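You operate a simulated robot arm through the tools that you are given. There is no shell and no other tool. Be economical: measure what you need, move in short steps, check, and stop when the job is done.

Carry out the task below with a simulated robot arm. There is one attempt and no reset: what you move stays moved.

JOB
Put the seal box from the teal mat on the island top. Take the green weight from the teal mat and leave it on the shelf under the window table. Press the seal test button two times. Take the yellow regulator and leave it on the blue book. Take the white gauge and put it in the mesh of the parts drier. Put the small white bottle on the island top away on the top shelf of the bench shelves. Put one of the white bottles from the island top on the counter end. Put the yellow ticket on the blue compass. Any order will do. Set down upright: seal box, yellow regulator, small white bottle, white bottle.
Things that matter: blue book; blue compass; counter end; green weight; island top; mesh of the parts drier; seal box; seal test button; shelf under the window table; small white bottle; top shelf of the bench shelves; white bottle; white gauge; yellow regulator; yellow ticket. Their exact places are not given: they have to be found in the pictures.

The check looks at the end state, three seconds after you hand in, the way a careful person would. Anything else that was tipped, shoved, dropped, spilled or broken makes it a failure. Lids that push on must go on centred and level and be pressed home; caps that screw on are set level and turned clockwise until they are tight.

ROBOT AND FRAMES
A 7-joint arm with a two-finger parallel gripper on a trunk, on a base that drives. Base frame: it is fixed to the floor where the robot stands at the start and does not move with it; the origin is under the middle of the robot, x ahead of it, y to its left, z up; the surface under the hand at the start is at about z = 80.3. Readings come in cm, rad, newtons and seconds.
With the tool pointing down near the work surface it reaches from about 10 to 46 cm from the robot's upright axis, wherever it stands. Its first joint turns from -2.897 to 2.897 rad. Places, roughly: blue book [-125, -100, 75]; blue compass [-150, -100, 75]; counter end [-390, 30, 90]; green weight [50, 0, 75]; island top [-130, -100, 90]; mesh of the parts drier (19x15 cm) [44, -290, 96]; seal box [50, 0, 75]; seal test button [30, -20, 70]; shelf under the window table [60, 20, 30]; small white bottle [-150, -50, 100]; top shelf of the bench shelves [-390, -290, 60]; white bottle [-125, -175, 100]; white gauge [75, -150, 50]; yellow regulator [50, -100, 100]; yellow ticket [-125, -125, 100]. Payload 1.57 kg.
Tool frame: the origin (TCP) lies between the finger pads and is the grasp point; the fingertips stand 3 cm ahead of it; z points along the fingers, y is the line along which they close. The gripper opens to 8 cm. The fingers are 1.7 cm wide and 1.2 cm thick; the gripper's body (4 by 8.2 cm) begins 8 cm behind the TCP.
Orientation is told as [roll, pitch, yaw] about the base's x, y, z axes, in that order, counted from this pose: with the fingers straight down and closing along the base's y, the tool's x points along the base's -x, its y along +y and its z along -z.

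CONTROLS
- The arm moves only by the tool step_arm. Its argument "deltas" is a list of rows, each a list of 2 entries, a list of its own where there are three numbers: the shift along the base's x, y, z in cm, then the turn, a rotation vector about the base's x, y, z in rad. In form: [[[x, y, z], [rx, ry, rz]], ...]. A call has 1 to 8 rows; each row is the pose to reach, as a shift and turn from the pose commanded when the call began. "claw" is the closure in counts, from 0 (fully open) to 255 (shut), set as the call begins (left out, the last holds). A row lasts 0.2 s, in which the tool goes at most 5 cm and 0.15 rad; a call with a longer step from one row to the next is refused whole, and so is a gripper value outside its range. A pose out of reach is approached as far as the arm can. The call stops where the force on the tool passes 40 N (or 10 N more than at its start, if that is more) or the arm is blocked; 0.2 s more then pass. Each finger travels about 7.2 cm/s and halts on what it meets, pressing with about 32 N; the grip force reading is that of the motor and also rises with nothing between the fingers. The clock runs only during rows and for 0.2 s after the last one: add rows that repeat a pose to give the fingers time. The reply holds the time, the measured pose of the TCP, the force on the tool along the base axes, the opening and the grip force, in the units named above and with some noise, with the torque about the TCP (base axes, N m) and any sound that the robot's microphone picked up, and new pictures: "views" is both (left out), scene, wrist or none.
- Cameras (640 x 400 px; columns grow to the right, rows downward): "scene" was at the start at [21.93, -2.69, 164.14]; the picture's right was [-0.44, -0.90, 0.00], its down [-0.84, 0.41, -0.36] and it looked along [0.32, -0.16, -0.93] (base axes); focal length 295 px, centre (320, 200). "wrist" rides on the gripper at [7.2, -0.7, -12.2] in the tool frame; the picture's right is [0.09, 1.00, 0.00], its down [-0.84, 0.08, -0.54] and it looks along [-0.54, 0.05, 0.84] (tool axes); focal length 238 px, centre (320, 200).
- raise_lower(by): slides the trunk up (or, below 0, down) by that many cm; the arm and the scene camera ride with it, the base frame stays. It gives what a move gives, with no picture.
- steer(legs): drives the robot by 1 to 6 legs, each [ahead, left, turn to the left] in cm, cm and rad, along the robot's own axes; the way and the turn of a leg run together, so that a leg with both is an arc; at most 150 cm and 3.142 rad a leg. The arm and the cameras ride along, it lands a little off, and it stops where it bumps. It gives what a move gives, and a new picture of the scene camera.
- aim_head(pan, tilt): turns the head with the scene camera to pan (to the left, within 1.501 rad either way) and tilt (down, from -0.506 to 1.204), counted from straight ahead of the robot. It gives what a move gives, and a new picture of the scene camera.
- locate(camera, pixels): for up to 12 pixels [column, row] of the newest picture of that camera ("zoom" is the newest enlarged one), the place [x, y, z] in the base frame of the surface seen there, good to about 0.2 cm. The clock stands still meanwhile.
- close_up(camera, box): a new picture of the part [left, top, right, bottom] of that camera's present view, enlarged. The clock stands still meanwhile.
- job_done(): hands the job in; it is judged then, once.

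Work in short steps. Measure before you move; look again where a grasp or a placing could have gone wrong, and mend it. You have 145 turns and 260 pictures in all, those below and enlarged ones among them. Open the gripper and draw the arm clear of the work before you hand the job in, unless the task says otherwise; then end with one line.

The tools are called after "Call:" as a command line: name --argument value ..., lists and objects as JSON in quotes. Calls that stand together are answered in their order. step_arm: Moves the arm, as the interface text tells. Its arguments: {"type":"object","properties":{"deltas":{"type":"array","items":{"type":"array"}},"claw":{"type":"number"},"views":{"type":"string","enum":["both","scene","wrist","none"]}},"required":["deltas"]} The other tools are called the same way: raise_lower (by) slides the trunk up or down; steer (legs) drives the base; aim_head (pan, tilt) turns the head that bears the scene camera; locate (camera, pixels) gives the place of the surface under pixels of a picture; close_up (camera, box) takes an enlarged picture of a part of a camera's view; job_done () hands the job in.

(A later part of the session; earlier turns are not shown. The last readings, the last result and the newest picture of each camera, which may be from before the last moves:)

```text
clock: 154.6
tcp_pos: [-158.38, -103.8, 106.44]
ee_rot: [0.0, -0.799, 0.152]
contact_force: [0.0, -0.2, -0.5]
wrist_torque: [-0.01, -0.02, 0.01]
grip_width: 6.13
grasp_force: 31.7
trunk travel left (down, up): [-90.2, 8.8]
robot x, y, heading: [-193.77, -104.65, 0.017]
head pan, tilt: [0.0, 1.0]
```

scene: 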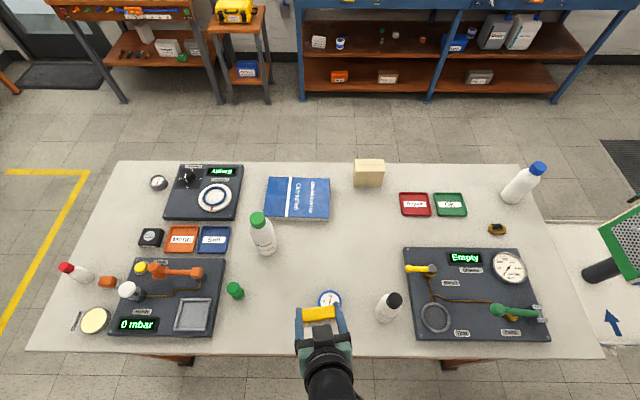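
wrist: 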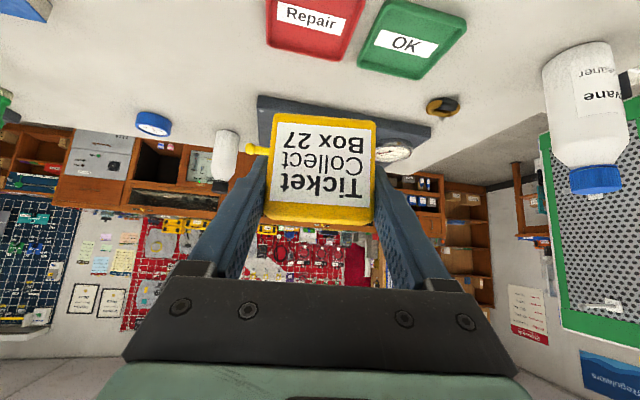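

Re-measure the compass, then move the ticket over it.

Call:
locate --camera "scene" --pixels '[[330, 292], [323, 298], [337, 298], [329, 300], [320, 308]]'

Call:
step_arm --deltas '[[[0, -1.5, 0], [0, 0, 0]], [[2.5, -3, 0], [0, 0, 0]], [[5, -3, -3], [0, 0, 0]], [[7.5, -3, -6], [0, 0, 0]], [[7.5, -3, -10], [0, 0, 0]]]' --views "both"

```text
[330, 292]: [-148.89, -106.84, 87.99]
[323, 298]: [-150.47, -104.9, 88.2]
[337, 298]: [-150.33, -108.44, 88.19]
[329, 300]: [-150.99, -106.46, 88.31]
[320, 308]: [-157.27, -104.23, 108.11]
```

```text
clock: 155.8
tcp_pos: [-150.84, -106.84, 96.36]
ee_rot: [0.0, -0.799, 0.152]
contact_force: [-0.3, -1.4, 0.3]
wrist_torque: [0.01, 0.01, -0.02]
grip_width: 6.13
grasp_force: 31.8
trunk travel left (down, up): [-90.2, 8.8]
robot x, y, heading: [-193.92, -104.96, 0.014]
head pan, tilt: [0.0, 1.0]
```

scene: 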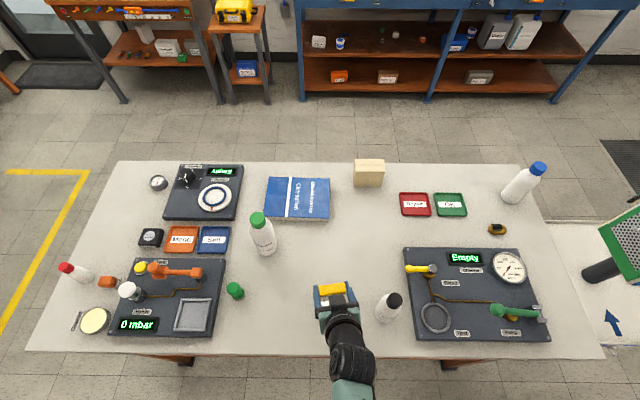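
wrist: 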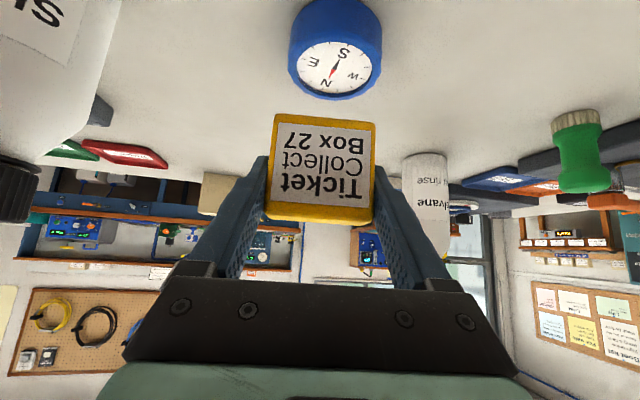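

The wrist view suggests a slight offset; measure compass rim and ticket with the wrist camera.

Call:
locate --camera "wrist" --pixels '[[335, 45], [335, 68], [335, 92], [305, 65], [366, 65], [320, 210], [320, 120], [275, 160], [368, 160], [320, 200]]'

```text
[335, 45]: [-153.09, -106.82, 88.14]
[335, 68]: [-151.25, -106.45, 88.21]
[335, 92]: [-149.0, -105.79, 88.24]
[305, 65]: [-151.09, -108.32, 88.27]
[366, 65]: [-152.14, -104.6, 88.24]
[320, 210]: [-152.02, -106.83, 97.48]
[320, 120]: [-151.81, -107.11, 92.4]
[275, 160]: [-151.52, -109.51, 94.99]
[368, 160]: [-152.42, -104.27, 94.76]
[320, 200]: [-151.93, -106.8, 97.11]
```

Offset small: shift (−0.2,+0.25) and lower gently to TCP ≈92.5.

Call:
step_arm --deltas '[[[-0.2, 0.25, -1.5], [0, 0, 0]], [[-0.2, 0.25, -2.8], [0, 0, 0]], [[-0.2, 0.25, -3.4], [0, 0, 0]], [[-0.2, 0.25, -3.7], [0, 0, 0]], [[-0.2, 0.25, -3.7], [0, 0, 0]]]' --views "wrist"

```text
clock: 157.0
tcp_pos: [-150.83, -106.55, 92.96]
ee_rot: [-0.001, -0.807, 0.155]
contact_force: [-1.8, 0.9, 16.8]
wrist_torque: [0.02, 0.13, 0.02]
grip_width: 6.1
grasp_force: 32.1
trunk travel left (down, up): [-90.2, 8.8]
robot x, y, heading: [-194.05, -104.44, 0.015]
head pan, tilt: [0.0, 1.0]
```

wrist: 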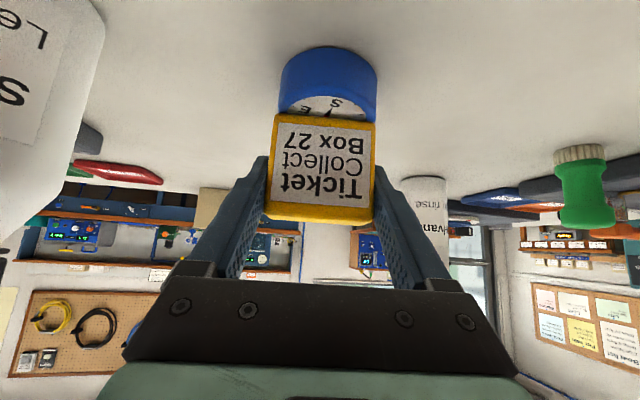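

Contact (17 N). Relax slightly, open, and withdraw along the tool axis.

Call:
step_arm --deltas '[[[0, 0, 0.3], [0, 0, 0]], [[0, 0, 0.3], [0, 0, 0]]]' --views "none"

Call:
step_arm --deltas '[[[0, 0, 0], [0, 0, 0]], [[0, 0, 0], [0, 0, 0]], [[-1.5, -0.2, 1.4], [0, 0, 0]], [[-4, -0.5, 3.7], [0, 0, 0]], [[-7, -0.8, 6.5], [0, 0, 0]], [[-10, -1, 9.5], [0, 0, 0]], [[-12, -1, 13], [0, 0, 0]]]' --claw 0 --views "both"

```text
clock: 157.6
tcp_pos: [-151.22, -106.47, 92.99]
ee_rot: [0.0, -0.799, 0.154]
contact_force: [0.3, 0.6, 7.8]
wrist_torque: [-0.04, -0.05, 0.02]
grip_width: 6.09
grasp_force: 32.1
trunk travel left (down, up): [-90.2, 8.8]
robot x, y, heading: [-194.18, -104.4, 0.015]
head pan, tilt: [0.0, 1.0]
```

```text
clock: 159.2
tcp_pos: [-163.04, -107.52, 105.93]
ee_rot: [0.001, -0.797, 0.154]
contact_force: [-0.6, 0.4, -0.6]
wrist_torque: [0.0, 0.03, -0.01]
grip_width: 7.98
grasp_force: 0.2
trunk travel left (down, up): [-90.2, 8.8]
robot x, y, heading: [-193.55, -104.67, 0.012]
head pan, tilt: [0.0, 1.0]
```

scene: 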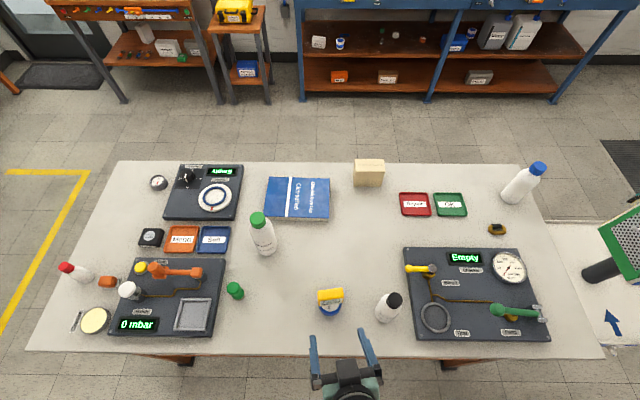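
wrist: 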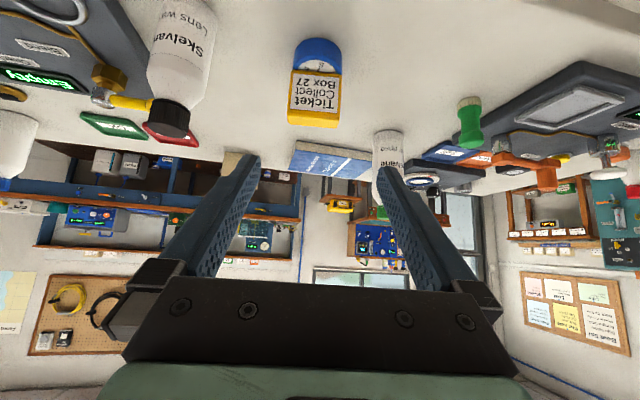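

Ticket rests on the compass. Now drive to the small red-cap bottle at (−144.8,−41.8).

Call:
steer --legs '[[0, 63, -0.013]]'

Call:
close_up --camera "scene" --box '[250, 200, 410, 300]'

```text
clock: 162.7
tcp_pos: [-163.29, -45.04, 105.9]
ee_rot: [0.001, -0.8, 0.138]
contact_force: [0.1, 0.2, -0.4]
wrist_torque: [-0.01, 0.01, 0.01]
grip_width: 8.0
grasp_force: 0.0
trunk travel left (down, up): [-90.2, 8.8]
robot x, y, heading: [-193.92, -41.27, -0.003]
head pan, tilt: [0.0, 1.0]
```

scene: 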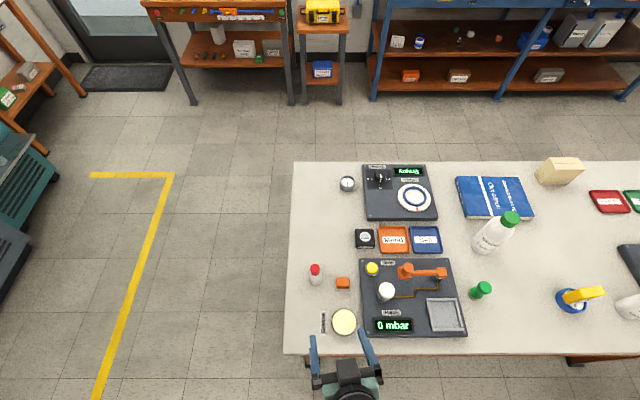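

```text
4.00 times, centred on (330, 250) of scene
```

zoom: 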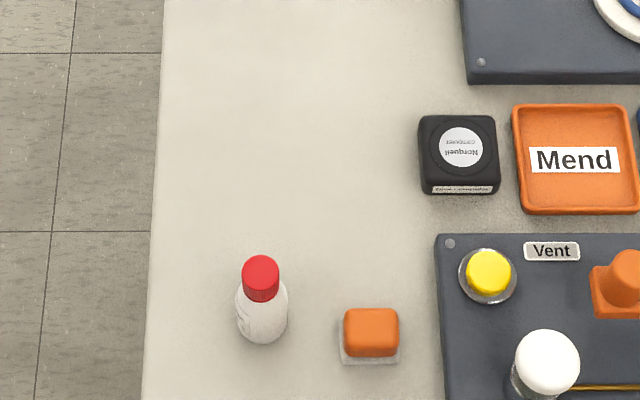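

Call:
locate --camera "zoom" --pixels '[[261, 264], [262, 295], [262, 325], [240, 318], [284, 318], [262, 340], [370, 322], [345, 330], [262, 375]]'

Call:
locate --camera "scene" --pixels '[[343, 320], [343, 332], [323, 315], [323, 330], [300, 350], [331, 322], [356, 322]]'

```text
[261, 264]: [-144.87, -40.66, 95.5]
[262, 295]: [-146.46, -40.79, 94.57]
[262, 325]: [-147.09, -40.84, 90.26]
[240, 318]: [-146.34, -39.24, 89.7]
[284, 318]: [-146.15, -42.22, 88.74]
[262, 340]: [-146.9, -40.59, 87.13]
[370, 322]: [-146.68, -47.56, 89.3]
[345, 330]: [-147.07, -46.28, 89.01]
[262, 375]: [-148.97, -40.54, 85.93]
```

```text
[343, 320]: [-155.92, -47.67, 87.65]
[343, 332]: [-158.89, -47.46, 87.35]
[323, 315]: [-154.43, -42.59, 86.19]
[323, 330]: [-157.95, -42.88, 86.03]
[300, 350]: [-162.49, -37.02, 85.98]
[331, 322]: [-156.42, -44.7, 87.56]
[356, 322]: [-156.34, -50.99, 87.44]
```

Bottle centre ≈(−145.2,−40.75), ∅3.6, top 95.5; an orange button stands close on the −y side, so I pre-close the gripper to ~5.6 cm and tilt to 1.0 rad.

Call:
step_arm --deltas '[[[0, 2, 0], [0, -0.1, 0]], [[0, 4.3, 0], [0, -0.2, 0]], [[0, 4.3, -1], [0, -0.2, -0.138]], [[3, 4.3, -4], [0, -0.2, -0.138]], [[6.5, 4.3, -7.5], [0, -0.2, -0.138]], [[9.7, 4.3, -10.2], [0, -0.2, -0.138]]]' --claw 76 --views "wrist"

```text
clock: 164.1
tcp_pos: [-153.58, -40.73, 95.78]
ee_rot: [-0.024, -0.999, 0.019]
contact_force: [-0.1, -0.1, 0.0]
wrist_torque: [0.01, 0.02, 0.04]
grip_width: 5.62
grasp_force: 0.1
trunk travel left (down, up): [-90.2, 8.8]
robot x, y, heading: [-194.01, -41.95, -0.001]
head pan, tilt: [0.0, 1.0]
```

wrist: 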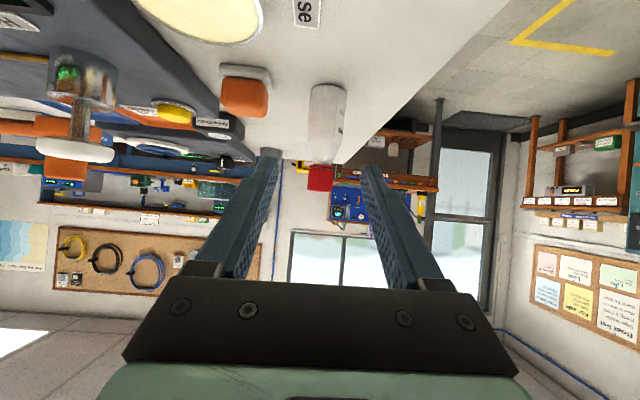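

Bottle centred between the fingers. Advance and grip.

Call:
step_arm --deltas '[[[3, 0, -1.9], [0, 0, 0]], [[6, 0, -3.8], [0, 0, 0]], [[8.4, 0, -5.4], [0, 0, 0]], [[8.4, 0, -5.4], [0, 0, 0]]]' --views "wrist"

Call:
step_arm --deltas '[[[0, 0, 0], [0, 0, 0]], [[0, 0, 0], [0, 0, 0]], [[0, 0, 0], [0, 0, 0]], [[0, 0, 0], [0, 0, 0]]]' --claw 255 --views "wrist"

```text
clock: 165.1
tcp_pos: [-145.41, -40.63, 90.45]
ee_rot: [-0.025, -0.998, 0.019]
contact_force: [0.4, -0.1, -0.2]
wrist_torque: [-0.02, -0.01, -0.01]
grip_width: 5.65
grasp_force: 0.1
trunk travel left (down, up): [-90.2, 8.8]
robot x, y, heading: [-194.09, -41.17, -0.006]
head pan, tilt: [0.0, 1.0]
```

wrist: 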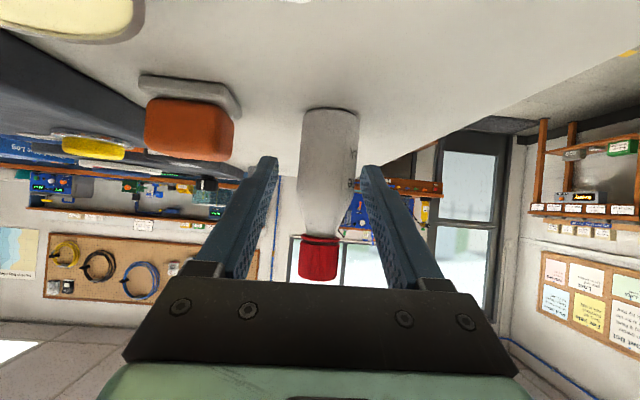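

```text
clock: 166.1
tcp_pos: [-145.3, -40.71, 90.55]
ee_rot: [-0.024, -0.998, 0.019]
contact_force: [-0.1, 0.8, 0.5]
wrist_torque: [0.02, -0.01, 0.0]
grip_width: 3.25
grasp_force: 31.9
trunk travel left (down, up): [-90.2, 8.8]
robot x, y, heading: [-194.28, -41.39, 0.001]
head pan, tilt: [0.0, 1.0]
```

wrist: 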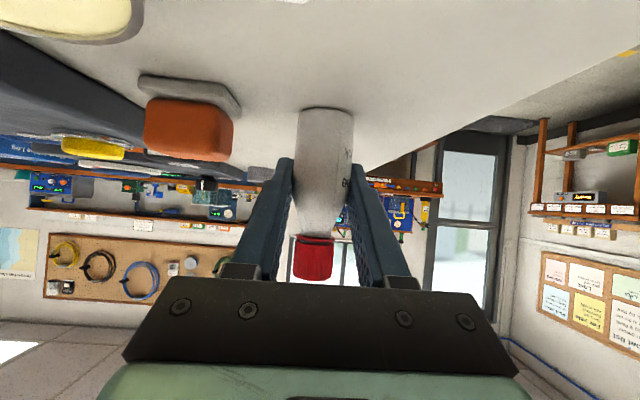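

Gripped (3.25 cm). Lift, withdraw, drive clear and turn toward the bench shelves.

Call:
step_arm --deltas '[[[0, 0, 3], [0, 0, 0]], [[0, 0, 7], [0, 0, 0]], [[-2, 0, 11], [0, 0, 0]], [[-6, 0, 14], [0, 0, 0]], [[-10, 0, 14], [0, 0, 0]], [[-14, 0, 14], [0, 0, 0]]]' --views "none"

Call:
steer --legs '[[-30, 0, 0], [0, 0, -2.3]]'

Call:
aim_head --pan 0 --tilt 0.35

```text
clock: 167.5
tcp_pos: [-159.39, -40.76, 104.41]
ee_rot: [-0.024, -1.0, 0.019]
contact_force: [-0.1, 0.5, -1.0]
wrist_torque: [-0.02, 0.01, 0.04]
grip_width: 3.22
grasp_force: 31.5
trunk travel left (down, up): [-90.2, 8.8]
robot x, y, heading: [-194.57, -41.51, -0.004]
head pan, tilt: [0.0, 1.0]
```

```text
clock: 175.0
tcp_pos: [-246.9, -67.97, 104.35]
ee_rot: [-0.025, -0.999, -2.279]
contact_force: [-0.1, 0.3, -0.5]
wrist_torque: [-0.02, -0.04, 0.04]
grip_width: 3.26
grasp_force: 32.3
trunk travel left (down, up): [-90.2, 8.8]
robot x, y, heading: [-224.2, -41.41, -2.299]
head pan, tilt: [0.0, 1.0]
```

scene: 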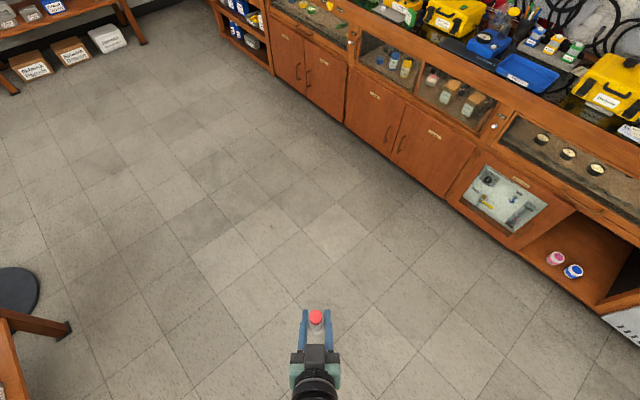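

```text
clock: 176.0
tcp_pos: [-246.98, -67.81, 104.31]
ee_rot: [-0.024, -0.997, -2.279]
contact_force: [-0.1, 0.4, -0.3]
wrist_torque: [0.0, -0.03, 0.0]
grip_width: 3.26
grasp_force: 32.2
trunk travel left (down, up): [-90.2, 8.8]
robot x, y, heading: [-223.95, -41.25, -2.301]
head pan, tilt: [0.0, 0.351]
```

scene: 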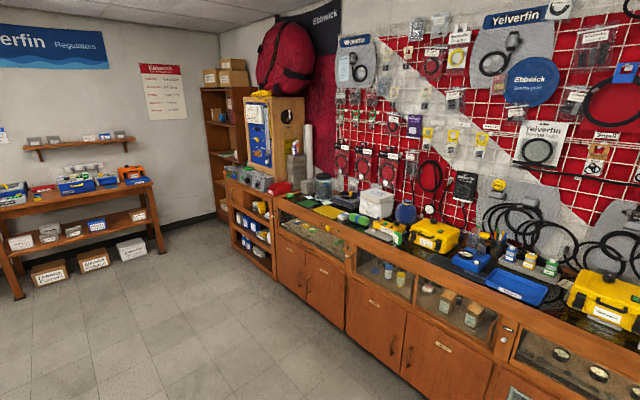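

The low open shelves at (250,225) look like the bench shelves. Enlarge and measure.

Call:
close_up --camera "scene" --box '[200, 160, 300, 285]'

Call:
locate --camera "scene" --pixels '[[250, 223], [252, 240], [228, 190], [265, 200], [250, 260], [100, 225], [225, 80], [90, 190]]'

```text
3.20 times, centred on (250, 222) of scene
```

zoom: 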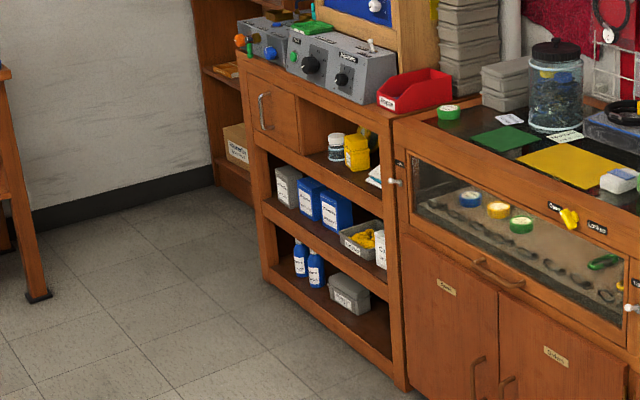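

```text
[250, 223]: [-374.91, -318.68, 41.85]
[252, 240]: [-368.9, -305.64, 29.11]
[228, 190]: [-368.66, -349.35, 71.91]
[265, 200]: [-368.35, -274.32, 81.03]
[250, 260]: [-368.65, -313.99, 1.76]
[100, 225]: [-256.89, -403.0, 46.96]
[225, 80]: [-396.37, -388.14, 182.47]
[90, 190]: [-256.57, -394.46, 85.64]
```

Drive toward the shelves: face −y, run down the aisle, then turn to face them.

Call:
steer --legs '[[0, 0, 0.73], [130, 0, 0], [125, 0, 0], [0, -75, 0], [0, 0, -1.57]]'

Call:
raise_lower --by -30

Call:
aim_head --pan 0 --tilt 0.6

```text
clock: 197.9
tcp_pos: [-333.71, -296.32, 104.19]
ee_rot: [-0.023, -0.999, -3.138]
contact_force: [0.4, -1.2, -0.7]
wrist_torque: [-0.01, -0.01, 0.0]
grip_width: 3.26
grasp_force: 31.8
trunk travel left (down, up): [-90.2, 8.8]
robot x, y, heading: [-298.76, -296.35, 3.122]
head pan, tilt: [0.0, 0.351]
```

scene: 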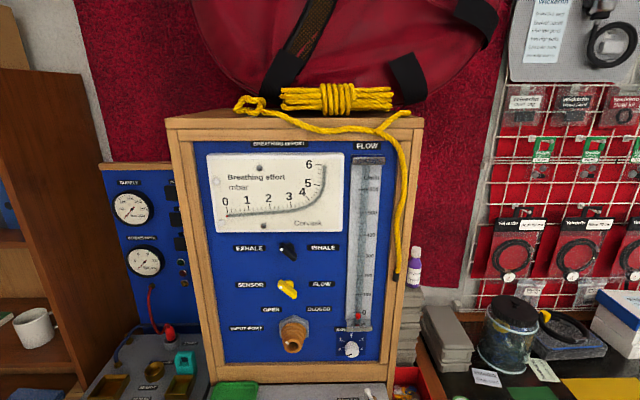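

```text
clock: 200.9
tcp_pos: [-333.8, -296.22, 74.39]
ee_rot: [-0.025, -0.998, -3.138]
contact_force: [-0.3, -0.7, -2.0]
wrist_torque: [0.02, -0.04, 0.01]
grip_width: 3.25
grasp_force: 31.4
trunk travel left (down, up): [-60.2, 38.8]
robot x, y, heading: [-298.51, -295.94, 3.123]
head pan, tilt: [0.0, 0.351]
```

```text
clock: 201.7
tcp_pos: [-333.7, -296.24, 74.37]
ee_rot: [-0.024, -0.999, -3.138]
contact_force: [-0.3, 1.0, -0.8]
wrist_torque: [0.01, -0.02, -0.01]
grip_width: 3.25
grasp_force: 31.9
trunk travel left (down, up): [-60.2, 38.8]
robot x, y, heading: [-298.99, -296.03, 3.118]
head pan, tilt: [0.0, 0.6]
```

scene: 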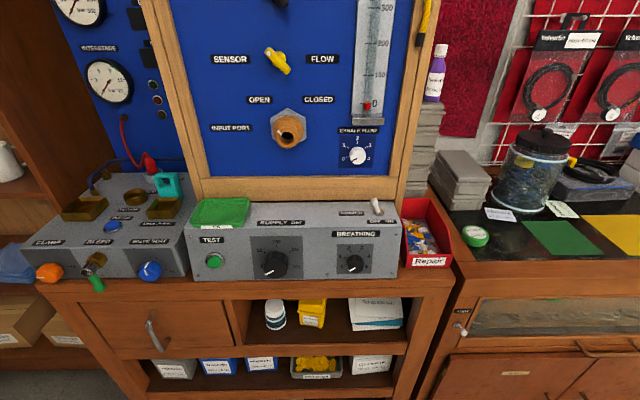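

The top open shelf is at (320,320). Lower the trunk further (raising the arm) to see it.

Call:
raise_lower --by -25

Call:
aim_head --pan 0 --tilt 0.5

Call:
close_up --camera "scene" --box '[200, 200, 440, 350]'

```text
clock: 204.3
tcp_pos: [-333.72, -296.21, 49.26]
ee_rot: [-0.024, -0.998, -3.138]
contact_force: [0.2, -0.6, -0.1]
wrist_torque: [0.0, 0.01, 0.01]
grip_width: 3.24
grasp_force: 31.8
trunk travel left (down, up): [-35.2, 63.8]
robot x, y, heading: [-298.96, -295.98, 3.123]
head pan, tilt: [0.0, 0.6]
```

```text
clock: 205.0
tcp_pos: [-333.72, -296.17, 49.33]
ee_rot: [-0.023, -0.998, -3.137]
contact_force: [0.6, 0.2, -1.3]
wrist_torque: [0.0, 0.02, -0.05]
grip_width: 3.26
grasp_force: 32.1
trunk travel left (down, up): [-35.2, 63.8]
robot x, y, heading: [-298.68, -296.12, 3.122]
head pan, tilt: [0.0, 0.499]
```

scene: 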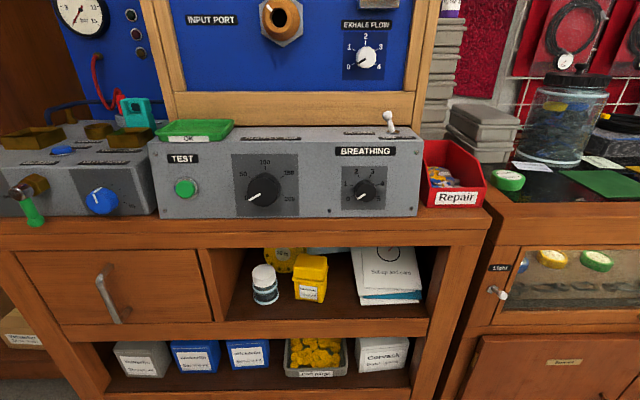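

```text
2.67 times, centred on (320, 275) of scene
```

zoom: 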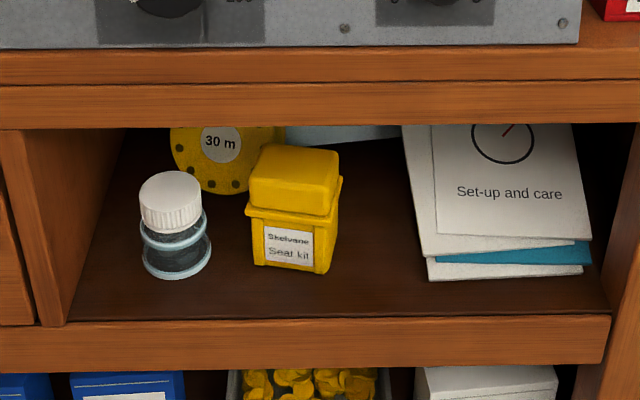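

Free spot between the yellow kit and the leaflets at zoom (382,270). Measure.

Call:
locate --camera "zoom" --pixels '[[382, 260], [382, 290], [382, 312], [382, 230], [325, 272], [430, 278], [340, 200], [410, 180], [382, 125], [382, 322], [100, 300], [382, 360]]'

```text
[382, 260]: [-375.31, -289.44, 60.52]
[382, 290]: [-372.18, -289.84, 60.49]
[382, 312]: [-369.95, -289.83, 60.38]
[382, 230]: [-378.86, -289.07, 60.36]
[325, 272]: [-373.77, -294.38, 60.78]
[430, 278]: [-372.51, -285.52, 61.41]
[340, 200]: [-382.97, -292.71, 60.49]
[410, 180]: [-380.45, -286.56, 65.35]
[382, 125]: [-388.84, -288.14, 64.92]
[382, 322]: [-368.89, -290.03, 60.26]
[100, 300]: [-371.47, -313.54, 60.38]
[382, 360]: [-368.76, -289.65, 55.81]
```

Shelf z 60.4, spot y −289.8, x −372. Check the beam underside height and raise the trunk 17.5 so the bottle clears the shelf lip.

Call:
locate --camera "zoom" --pixels '[[382, 115], [360, 60], [382, 95], [176, 275], [80, 310], [250, 262]]'

Call:
raise_lower --by 17.5

Call:
steer --legs '[[0, -6.4, 0.015], [22, 0, 0]]'

```text
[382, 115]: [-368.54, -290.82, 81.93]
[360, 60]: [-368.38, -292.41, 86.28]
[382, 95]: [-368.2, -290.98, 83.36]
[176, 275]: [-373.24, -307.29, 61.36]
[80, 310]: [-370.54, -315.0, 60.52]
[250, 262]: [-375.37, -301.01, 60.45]
```

```text
clock: 206.9
tcp_pos: [-333.85, -296.18, 66.81]
ee_rot: [-0.024, -0.999, -3.138]
contact_force: [1.1, 0.2, -0.9]
wrist_torque: [0.01, -0.03, 0.02]
grip_width: 3.26
grasp_force: 32.0
trunk travel left (down, up): [-52.7, 46.3]
robot x, y, heading: [-298.72, -296.08, 3.127]
head pan, tilt: [0.0, 0.499]
```

```text
clock: 209.2
tcp_pos: [-355.52, -290.2, 66.75]
ee_rot: [-0.023, -1.0, -3.122]
contact_force: [0.1, 0.3, -1.1]
wrist_torque: [0.02, 0.02, 0.02]
grip_width: 3.27
grasp_force: 32.3
trunk travel left (down, up): [-52.7, 46.3]
robot x, y, heading: [-320.79, -289.79, 3.136]
head pan, tilt: [0.0, 0.499]
```

scene: 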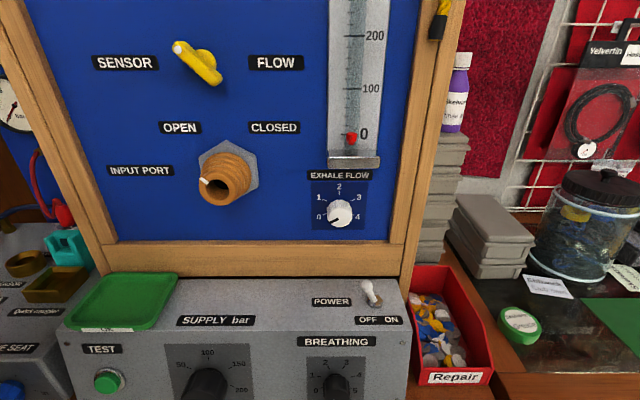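

Headroom ample (beam bottom ≈81). Extend into the shelf.

Call:
step_arm --deltas '[[[-4, 0.3, 0.3], [0, 0, 0]], [[-8, 0.3, 0.3], [0, 0, 0]], [[-12, 0.3, 0.3], [0, 0, 0]]]' --views "wrist"

```text
clock: 210.0
tcp_pos: [-367.65, -290.1, 67.12]
ee_rot: [-0.025, -0.996, -3.124]
contact_force: [0.2, 0.0, -0.8]
wrist_torque: [0.0, -0.01, 0.02]
grip_width: 3.25
grasp_force: 31.8
trunk travel left (down, up): [-52.7, 46.3]
robot x, y, heading: [-320.72, -289.26, 3.14]
head pan, tilt: [0.0, 0.499]
```

wrist: 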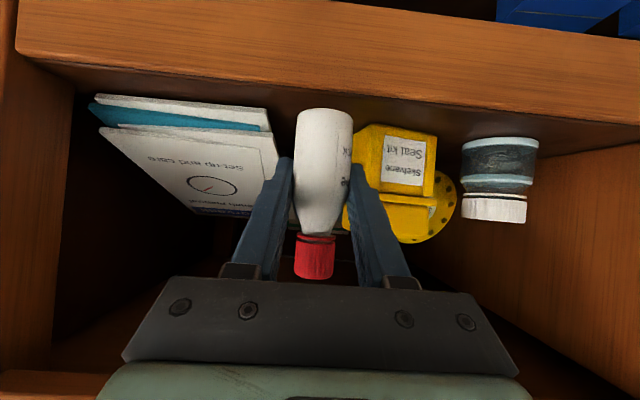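

Gap fits. Go in 3.5 cm more and lower to the shelf.

Call:
step_arm --deltas '[[[-2, 0.1, 0], [0, 0, 0]], [[-3.5, 0.1, 0], [0, 0, 0]], [[-3.5, 0.1, -1.2], [0, 0, 0]], [[-3.5, 0.1, -1.8], [0, 0, 0]], [[-3.5, 0.1, -2.15], [0, 0, 0]], [[-3.5, 0.1, -2.25], [0, 0, 0]]]' --views "wrist"

```text
clock: 211.4
tcp_pos: [-371.06, -289.82, 65.05]
ee_rot: [-0.022, -1.003, -3.123]
contact_force: [0.5, -1.0, 1.9]
wrist_torque: [-0.04, -0.04, 0.03]
grip_width: 3.25
grasp_force: 31.6
trunk travel left (down, up): [-52.7, 46.3]
robot x, y, heading: [-320.33, -289.32, 3.137]
head pan, tilt: [0.0, 0.499]
```

wrist: 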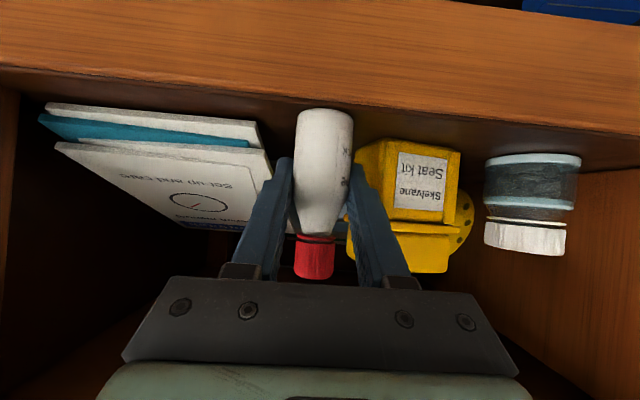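

Touching. Open slightly (≈4.6 cm) and withdraw along the tool axis.

Call:
step_arm --deltas '[[[0, 0, 0], [0, 0, 0]], [[0, 0, 0], [0, 0, 0]], [[1.7, 0, 1.1], [0, 0, 0]], [[4.2, 0, 2.7], [0, 0, 0]], [[8, 0, 5], [0, 0, 0]], [[12, 0, 5], [0, 0, 0]], [[16, 0, 5], [0, 0, 0]]]' --claw 108 --views "wrist"

```text
clock: 213.0
tcp_pos: [-354.99, -289.82, 69.94]
ee_rot: [-0.025, -1.001, -3.121]
contact_force: [-1.2, -1.0, 0.2]
wrist_torque: [0.0, 0.01, 0.01]
grip_width: 4.6
grasp_force: 0.1
trunk travel left (down, up): [-52.7, 46.3]
robot x, y, heading: [-320.72, -289.67, 3.144]
head pan, tilt: [0.0, 0.499]
```

wrist: 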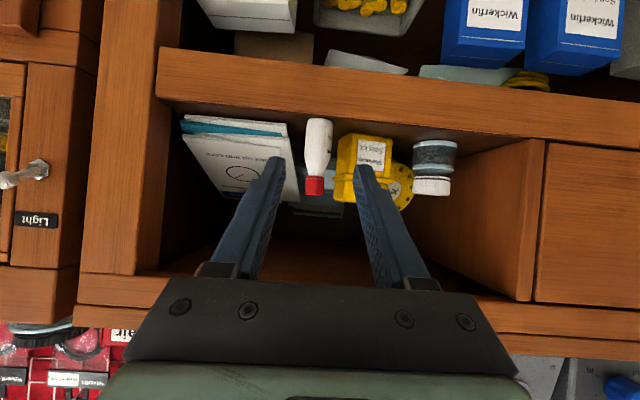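

Bottle upright on the shelf. Back off, raise trunk, and turn to face +x for the east side; check the way.

Call:
steer --legs '[[-35, 0, 0], [0, 0, 3.14]]'

Call:
raise_lower --by 37

Call:
aim_head --pan 0.2 --tilt 0.35

```text
clock: 222.6
tcp_pos: [-251.21, -289.39, 69.91]
ee_rot: [-0.026, -0.998, 0.023]
contact_force: [0.7, 0.0, -0.2]
wrist_torque: [0.03, -0.01, 0.02]
grip_width: 4.6
grasp_force: 0.0
trunk travel left (down, up): [-52.7, 46.3]
robot x, y, heading: [-285.43, -289.9, 0.002]
head pan, tilt: [0.0, 0.499]
```

scene: 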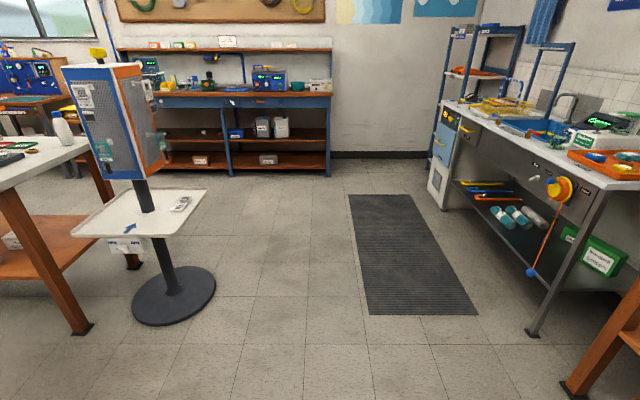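

```text
clock: 226.2
tcp_pos: [-251.13, -289.39, 106.91]
ee_rot: [-0.024, -0.999, 0.024]
contact_force: [-0.4, -0.3, -0.4]
wrist_torque: [0.02, 0.01, -0.02]
grip_width: 4.64
grasp_force: 0.0
trunk travel left (down, up): [-89.7, 9.3]
robot x, y, heading: [-285.7, -289.78, -0.001]
head pan, tilt: [0.0, 0.499]
```

```text
clock: 226.9
tcp_pos: [-251.16, -289.44, 106.89]
ee_rot: [-0.025, -0.998, 0.024]
contact_force: [0.7, 0.1, -0.8]
wrist_torque: [0.0, -0.01, 0.01]
grip_width: 4.62
grasp_force: 0.0
trunk travel left (down, up): [-89.7, 9.3]
robot x, y, heading: [-285.8, -289.54, 0.002]
head pan, tilt: [0.201, 0.351]
```

scene: 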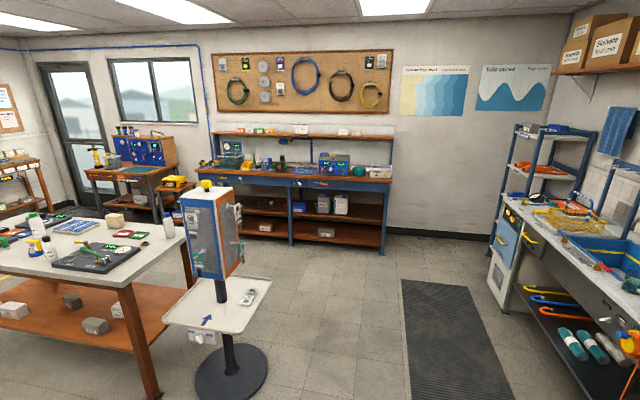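

Check the kiosk's footprint and likely drier on the bench.

Call:
locate --camera "scene" --pixels '[[265, 385], [262, 290], [231, 345], [376, 172], [335, 160], [388, 182], [400, 285], [510, 250]]'

Call:
close_up --camera "scene" --box '[190, 120, 400, 250]'

```text
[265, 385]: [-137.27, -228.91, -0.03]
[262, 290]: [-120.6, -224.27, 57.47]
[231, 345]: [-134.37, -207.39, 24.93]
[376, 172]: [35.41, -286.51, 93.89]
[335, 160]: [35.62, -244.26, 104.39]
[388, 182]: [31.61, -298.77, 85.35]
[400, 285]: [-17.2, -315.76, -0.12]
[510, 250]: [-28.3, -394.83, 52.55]
```

```text
3.05 times, centred on (295, 185) of scene
```

zoom: 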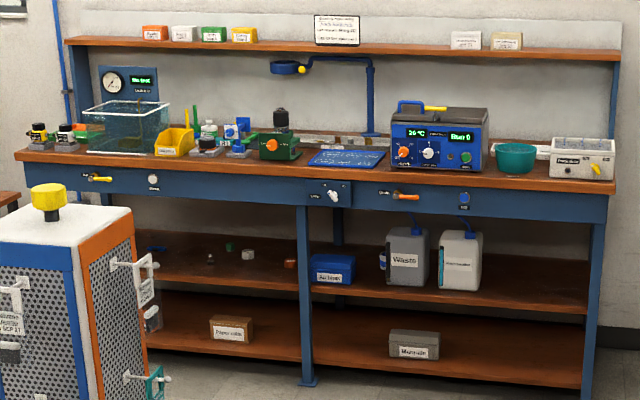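

The grey box at the bench's right end (≈[35,−287,94]) looks like the parts drier. Drive east along y=−290, then up to y≈−150 to look for the gauge.

Call:
steer --legs '[[125, 0, 0], [120, 0, 0], [0, 140, 0]]'

Call:
raise_lower --by -40

Call:
aim_head --pan 0.0 --tilt 0.55

```text
clock: 245.5
tcp_pos: [-3.3, -151.12, 106.86]
ee_rot: [-0.026, -0.998, -0.003]
contact_force: [0.0, 0.9, -0.5]
wrist_torque: [0.01, -0.02, 0.02]
grip_width: 4.57
grasp_force: 0.1
trunk travel left (down, up): [-89.7, 9.3]
robot x, y, heading: [-37.39, -150.53, -0.027]
head pan, tilt: [0.201, 0.351]
```

scene: 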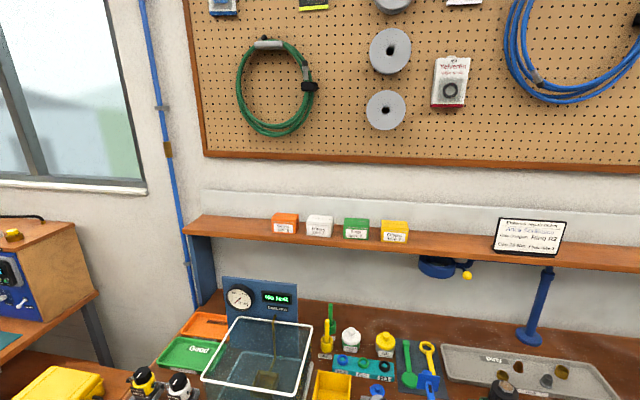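

```text
clock: 249.3
tcp_pos: [-3.29, -150.97, 67.01]
ee_rot: [-0.025, -0.999, -0.001]
contact_force: [-0.9, -0.3, -0.5]
wrist_torque: [0.0, 0.06, -0.02]
grip_width: 4.6
grasp_force: 0.0
trunk travel left (down, up): [-49.7, 49.3]
robot x, y, heading: [-37.64, -150.55, -0.022]
head pan, tilt: [0.201, 0.351]
```

```text
clock: 250.1
tcp_pos: [-3.38, -151.13, 66.98]
ee_rot: [-0.025, -0.997, -0.002]
contact_force: [0.0, 1.2, 0.1]
wrist_torque: [-0.01, 0.01, -0.04]
grip_width: 4.58
grasp_force: 0.0
trunk travel left (down, up): [-49.7, 49.3]
robot x, y, heading: [-37.48, -150.46, -0.022]
head pan, tilt: [0.0, 0.55]
```

scene: 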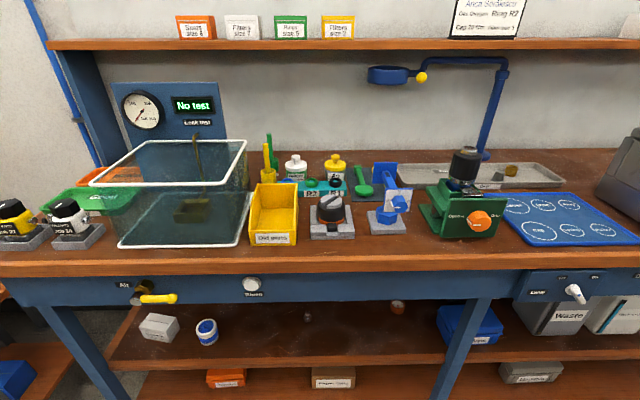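

Lower further to see the shelf under the bench.

Call:
raise_lower --by -30

Call:
aim_head --pan 0.0 --tilt 0.4

Call:
close_up --camera "scene" --box '[80, 180, 520, 360]'

```text
clock: 253.1
tcp_pos: [-3.31, -151.07, 36.82]
ee_rot: [-0.024, -0.999, -0.001]
contact_force: [-0.7, -0.1, -0.1]
wrist_torque: [0.01, 0.02, -0.01]
grip_width: 4.62
grasp_force: 0.1
trunk travel left (down, up): [-19.7, 79.3]
robot x, y, heading: [-37.58, -150.56, -0.024]
head pan, tilt: [0.0, 0.55]
```

```text
clock: 253.8
tcp_pos: [-3.31, -151.19, 36.89]
ee_rot: [-0.023, -0.999, -0.001]
contact_force: [-0.6, 0.0, 0.0]
wrist_torque: [-0.03, -0.01, 0.02]
grip_width: 4.6
grasp_force: 0.0
trunk travel left (down, up): [-19.7, 79.3]
robot x, y, heading: [-37.55, -150.68, -0.022]
head pan, tilt: [0.0, 0.4]
```

scene: 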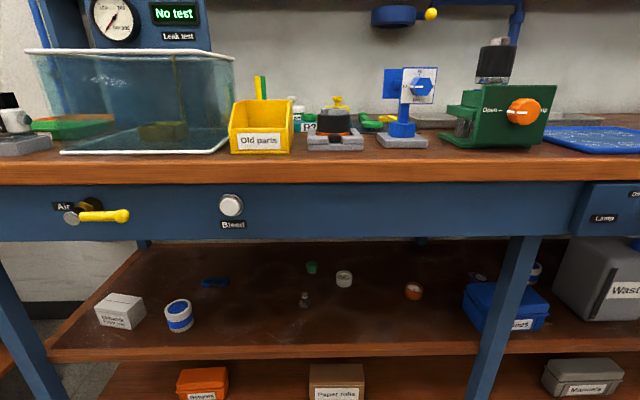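

```text
1.45 times, centred on (300, 270) of scene
```

zoom: 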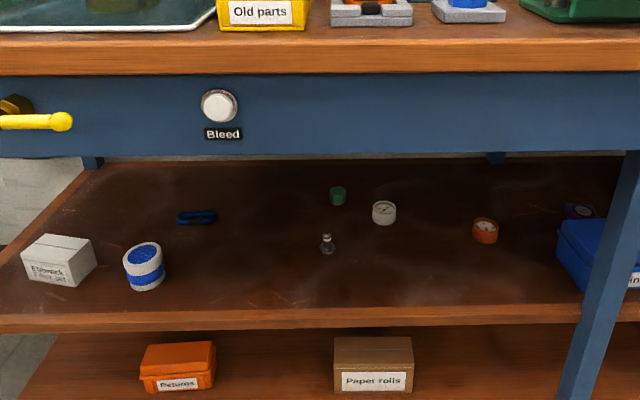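

The white gauge is at (344,278). Measure it and its surroundings.

Call:
close_up --camera "scene" --box '[290, 250, 386, 310]'

Call:
locate --camera "zoom" --pixels '[[360, 160], [360, 205], [315, 190], [405, 190], [360, 245], [140, 120], [95, 330], [360, 185], [360, 300]]'

Call:
locate --camera "scene" --pixels '[[344, 345], [344, 352], [344, 235], [344, 185], [350, 170], [344, 255], [344, 242]]'

```text
6.67 times, centred on (338, 280) of scene
```

zoom: 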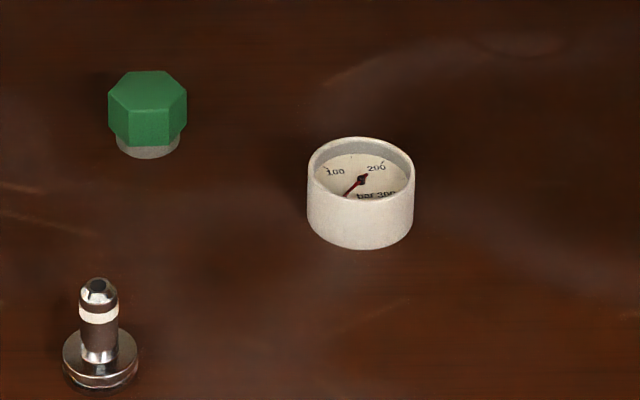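

```text
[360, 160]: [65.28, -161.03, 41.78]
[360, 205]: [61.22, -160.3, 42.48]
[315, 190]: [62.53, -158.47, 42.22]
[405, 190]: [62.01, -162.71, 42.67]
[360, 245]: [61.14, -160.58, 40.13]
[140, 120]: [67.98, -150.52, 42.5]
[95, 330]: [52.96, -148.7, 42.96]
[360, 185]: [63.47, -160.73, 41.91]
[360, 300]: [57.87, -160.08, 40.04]
```

```text
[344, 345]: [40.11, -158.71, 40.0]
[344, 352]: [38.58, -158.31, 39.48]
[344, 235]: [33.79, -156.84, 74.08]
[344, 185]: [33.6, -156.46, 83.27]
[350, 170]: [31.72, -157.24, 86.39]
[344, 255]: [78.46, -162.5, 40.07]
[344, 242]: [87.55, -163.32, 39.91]
```

Gauge: ∅≈5, z 40–43, centre ≈(63.6,−160.6) on shelf z 40; beam underside ≈73. Set trunk height, lower the arm, and drive in with TCP z≈50, gripper fully open.

Call:
raise_lower --by 26

Call:
step_arm --deltas '[[[0, 0, -4], [0, 0, 0]], [[0, 0, -8], [0, 0, 0]], [[0, 0, -12], [0, 0, 0]]]' --claw 0 --views "none"

Call:
steer --legs '[[0, -9, 0.022], [38, 0, 0]]'

```text
clock: 256.4
tcp_pos: [-3.21, -151.06, 62.91]
ee_rot: [-0.025, -0.998, -0.001]
contact_force: [-0.1, 0.7, 0.0]
wrist_torque: [0.0, 0.0, -0.01]
grip_width: 4.59
grasp_force: 0.1
trunk travel left (down, up): [-45.7, 53.3]
robot x, y, heading: [-37.6, -150.63, -0.027]
head pan, tilt: [0.0, 0.4]
```

```text
clock: 257.2
tcp_pos: [-3.27, -151.07, 50.92]
ee_rot: [-0.023, -0.999, -0.001]
contact_force: [0.2, -0.4, 0.1]
wrist_torque: [0.01, 0.01, 0.03]
grip_width: 7.99
grasp_force: 0.0
trunk travel left (down, up): [-45.7, 53.3]
robot x, y, heading: [-37.52, -150.45, -0.025]
head pan, tilt: [0.0, 0.4]
```

```text
clock: 260.4
tcp_pos: [34.29, -159.65, 50.98]
ee_rot: [-0.025, -0.998, 0.017]
contact_force: [0.2, 0.2, 0.8]
wrist_torque: [-0.02, -0.02, -0.02]
grip_width: 7.97
grasp_force: 0.1
trunk travel left (down, up): [-45.7, 53.3]
robot x, y, heading: [-0.11, -159.72, -0.007]
head pan, tilt: [0.0, 0.4]
```

scene: 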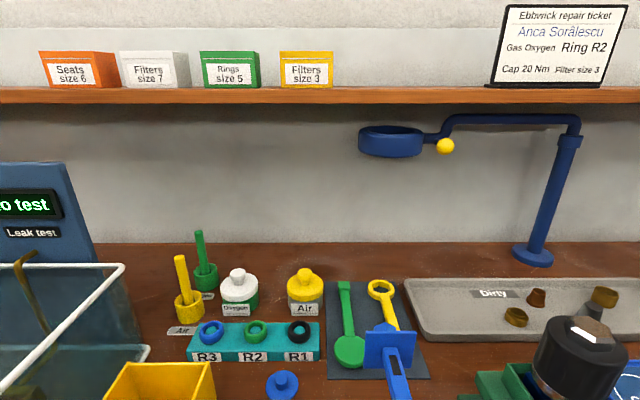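

Continue 7 cm ahead, then extend under the bench with a wrist look.

Call:
steer --legs '[[7, -0.8, 0]]'

Call:
step_arm --deltas '[[[4, 0, 0], [0, 0, 0]], [[8, 0, 0], [0, 0, 0]], [[11, 0, -1], [0, 0, 0]]]' --views "wrist"

```text
clock: 261.4
tcp_pos: [41.21, -160.57, 50.88]
ee_rot: [-0.024, -0.998, 0.015]
contact_force: [0.4, 0.0, -0.8]
wrist_torque: [0.01, -0.02, 0.01]
grip_width: 8.04
grasp_force: 0.0
trunk travel left (down, up): [-45.7, 53.3]
robot x, y, heading: [6.45, -160.47, -0.004]
head pan, tilt: [0.0, 0.4]
```

scene: 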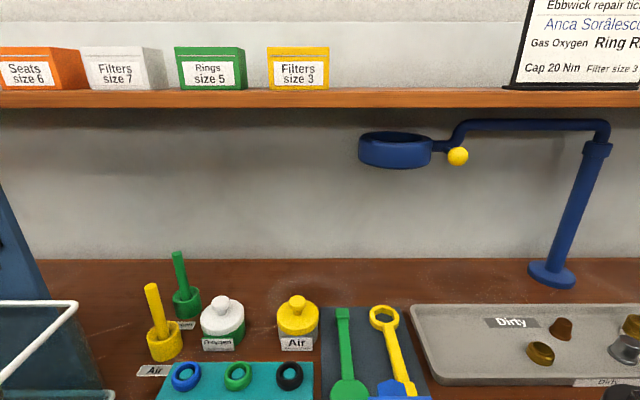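

```text
clock: 262.2
tcp_pos: [52.14, -160.43, 50.01]
ee_rot: [-0.025, -0.997, 0.014]
contact_force: [0.4, 0.4, -0.6]
wrist_torque: [0.04, 0.01, 0.03]
grip_width: 7.99
grasp_force: 0.0
trunk travel left (down, up): [-45.7, 53.3]
robot x, y, heading: [6.85, -160.55, -0.008]
head pan, tilt: [0.0, 0.4]
```

wrist: 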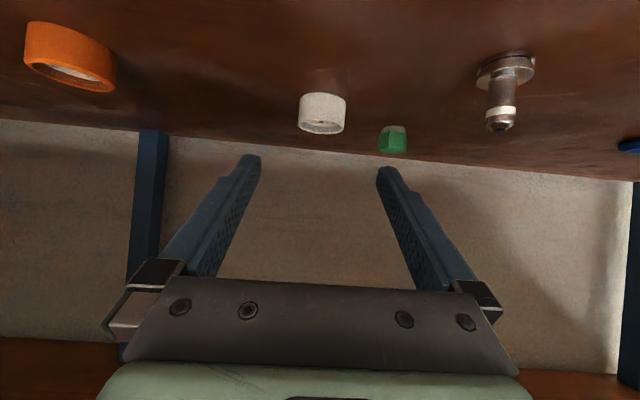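

Gauge is centred (322,112). Confirm position with the wrist camera, then approach.

Call:
locate --camera "wrist" --pixels '[[302, 110], [344, 110], [322, 98], [322, 122], [322, 128], [322, 131]]'

Call:
step_arm --deltas '[[[3, 0, -2.3], [0, 0, 0]], [[6, 0, -4.6], [0, 0, 0]], [[8, 0, -5.8], [0, 0, 0]], [[8, 0, -5.8], [0, 0, 0]]]' --views "wrist"

```text
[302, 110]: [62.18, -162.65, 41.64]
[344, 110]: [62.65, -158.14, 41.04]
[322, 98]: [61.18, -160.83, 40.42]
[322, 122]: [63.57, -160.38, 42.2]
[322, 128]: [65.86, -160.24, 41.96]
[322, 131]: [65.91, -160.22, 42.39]
```

```text
clock: 263.2
tcp_pos: [60.16, -160.39, 44.16]
ee_rot: [-0.027, -1.001, 0.017]
contact_force: [0.1, -0.1, -0.2]
wrist_torque: [-0.01, 0.0, 0.0]
grip_width: 7.99
grasp_force: 0.1
out of reach, approached as far as the arm can: row 2
trunk travel left (down, up): [-45.7, 53.3]
robot x, y, heading: [6.38, -160.89, -0.006]
head pan, tilt: [0.0, 0.4]
```

wrist: 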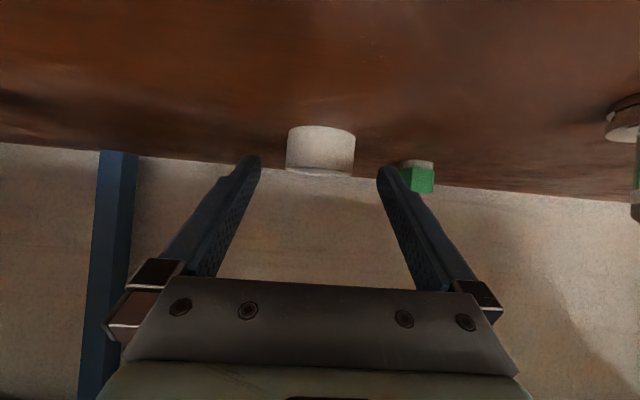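

Near the reach limit; drive 2.5 cm ahead carefully (fingers straddle the gauge), then lower.

Call:
steer --legs '[[2.6, 0, 0]]'

Call:
step_arm --deltas '[[[0, 0, -0.8], [0, 0, 0]], [[0, 0, -1.4], [0, 0, 0]], [[0, 0, -1.4], [0, 0, 0]]]' --views "wrist"

```text
clock: 264.0
tcp_pos: [62.78, -160.54, 44.07]
ee_rot: [-0.025, -0.999, 0.016]
contact_force: [-0.3, -0.4, -0.1]
wrist_torque: [0.01, 0.03, -0.01]
grip_width: 7.99
grasp_force: 0.1
trunk travel left (down, up): [-45.7, 53.3]
robot x, y, heading: [9.24, -160.48, -0.005]
head pan, tilt: [0.0, 0.4]
```

scene: 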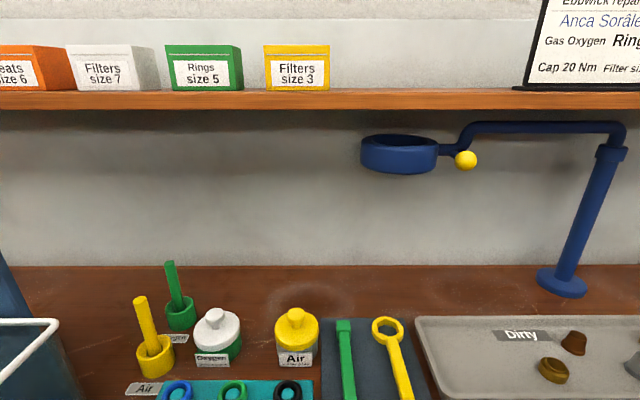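

```text
clock: 264.7
tcp_pos: [60.98, -160.93, 42.36]
ee_rot: [0.002, -1.006, -0.022]
contact_force: [0.0, 6.2, 25.8]
wrist_torque: [0.28, -0.55, -0.69]
grip_width: 8.0
grasp_force: 0.1
trunk travel left (down, up): [-45.7, 53.3]
robot x, y, heading: [9.19, -160.65, -0.011]
head pan, tilt: [0.0, 0.4]
stopped in row 3: the force on the tool passed its limit at 44 N (the readings are from after the stop); the commanded pose is now the measured one
```

wrist: 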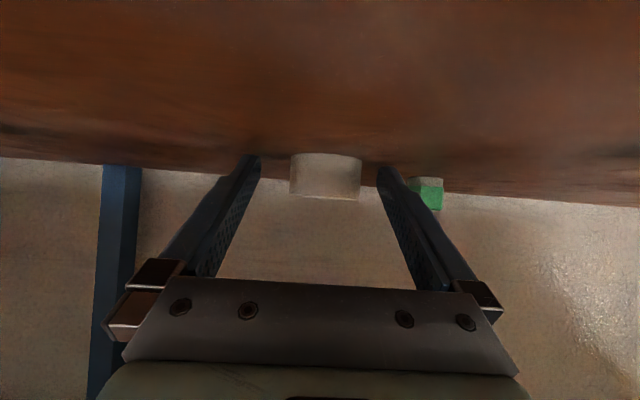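

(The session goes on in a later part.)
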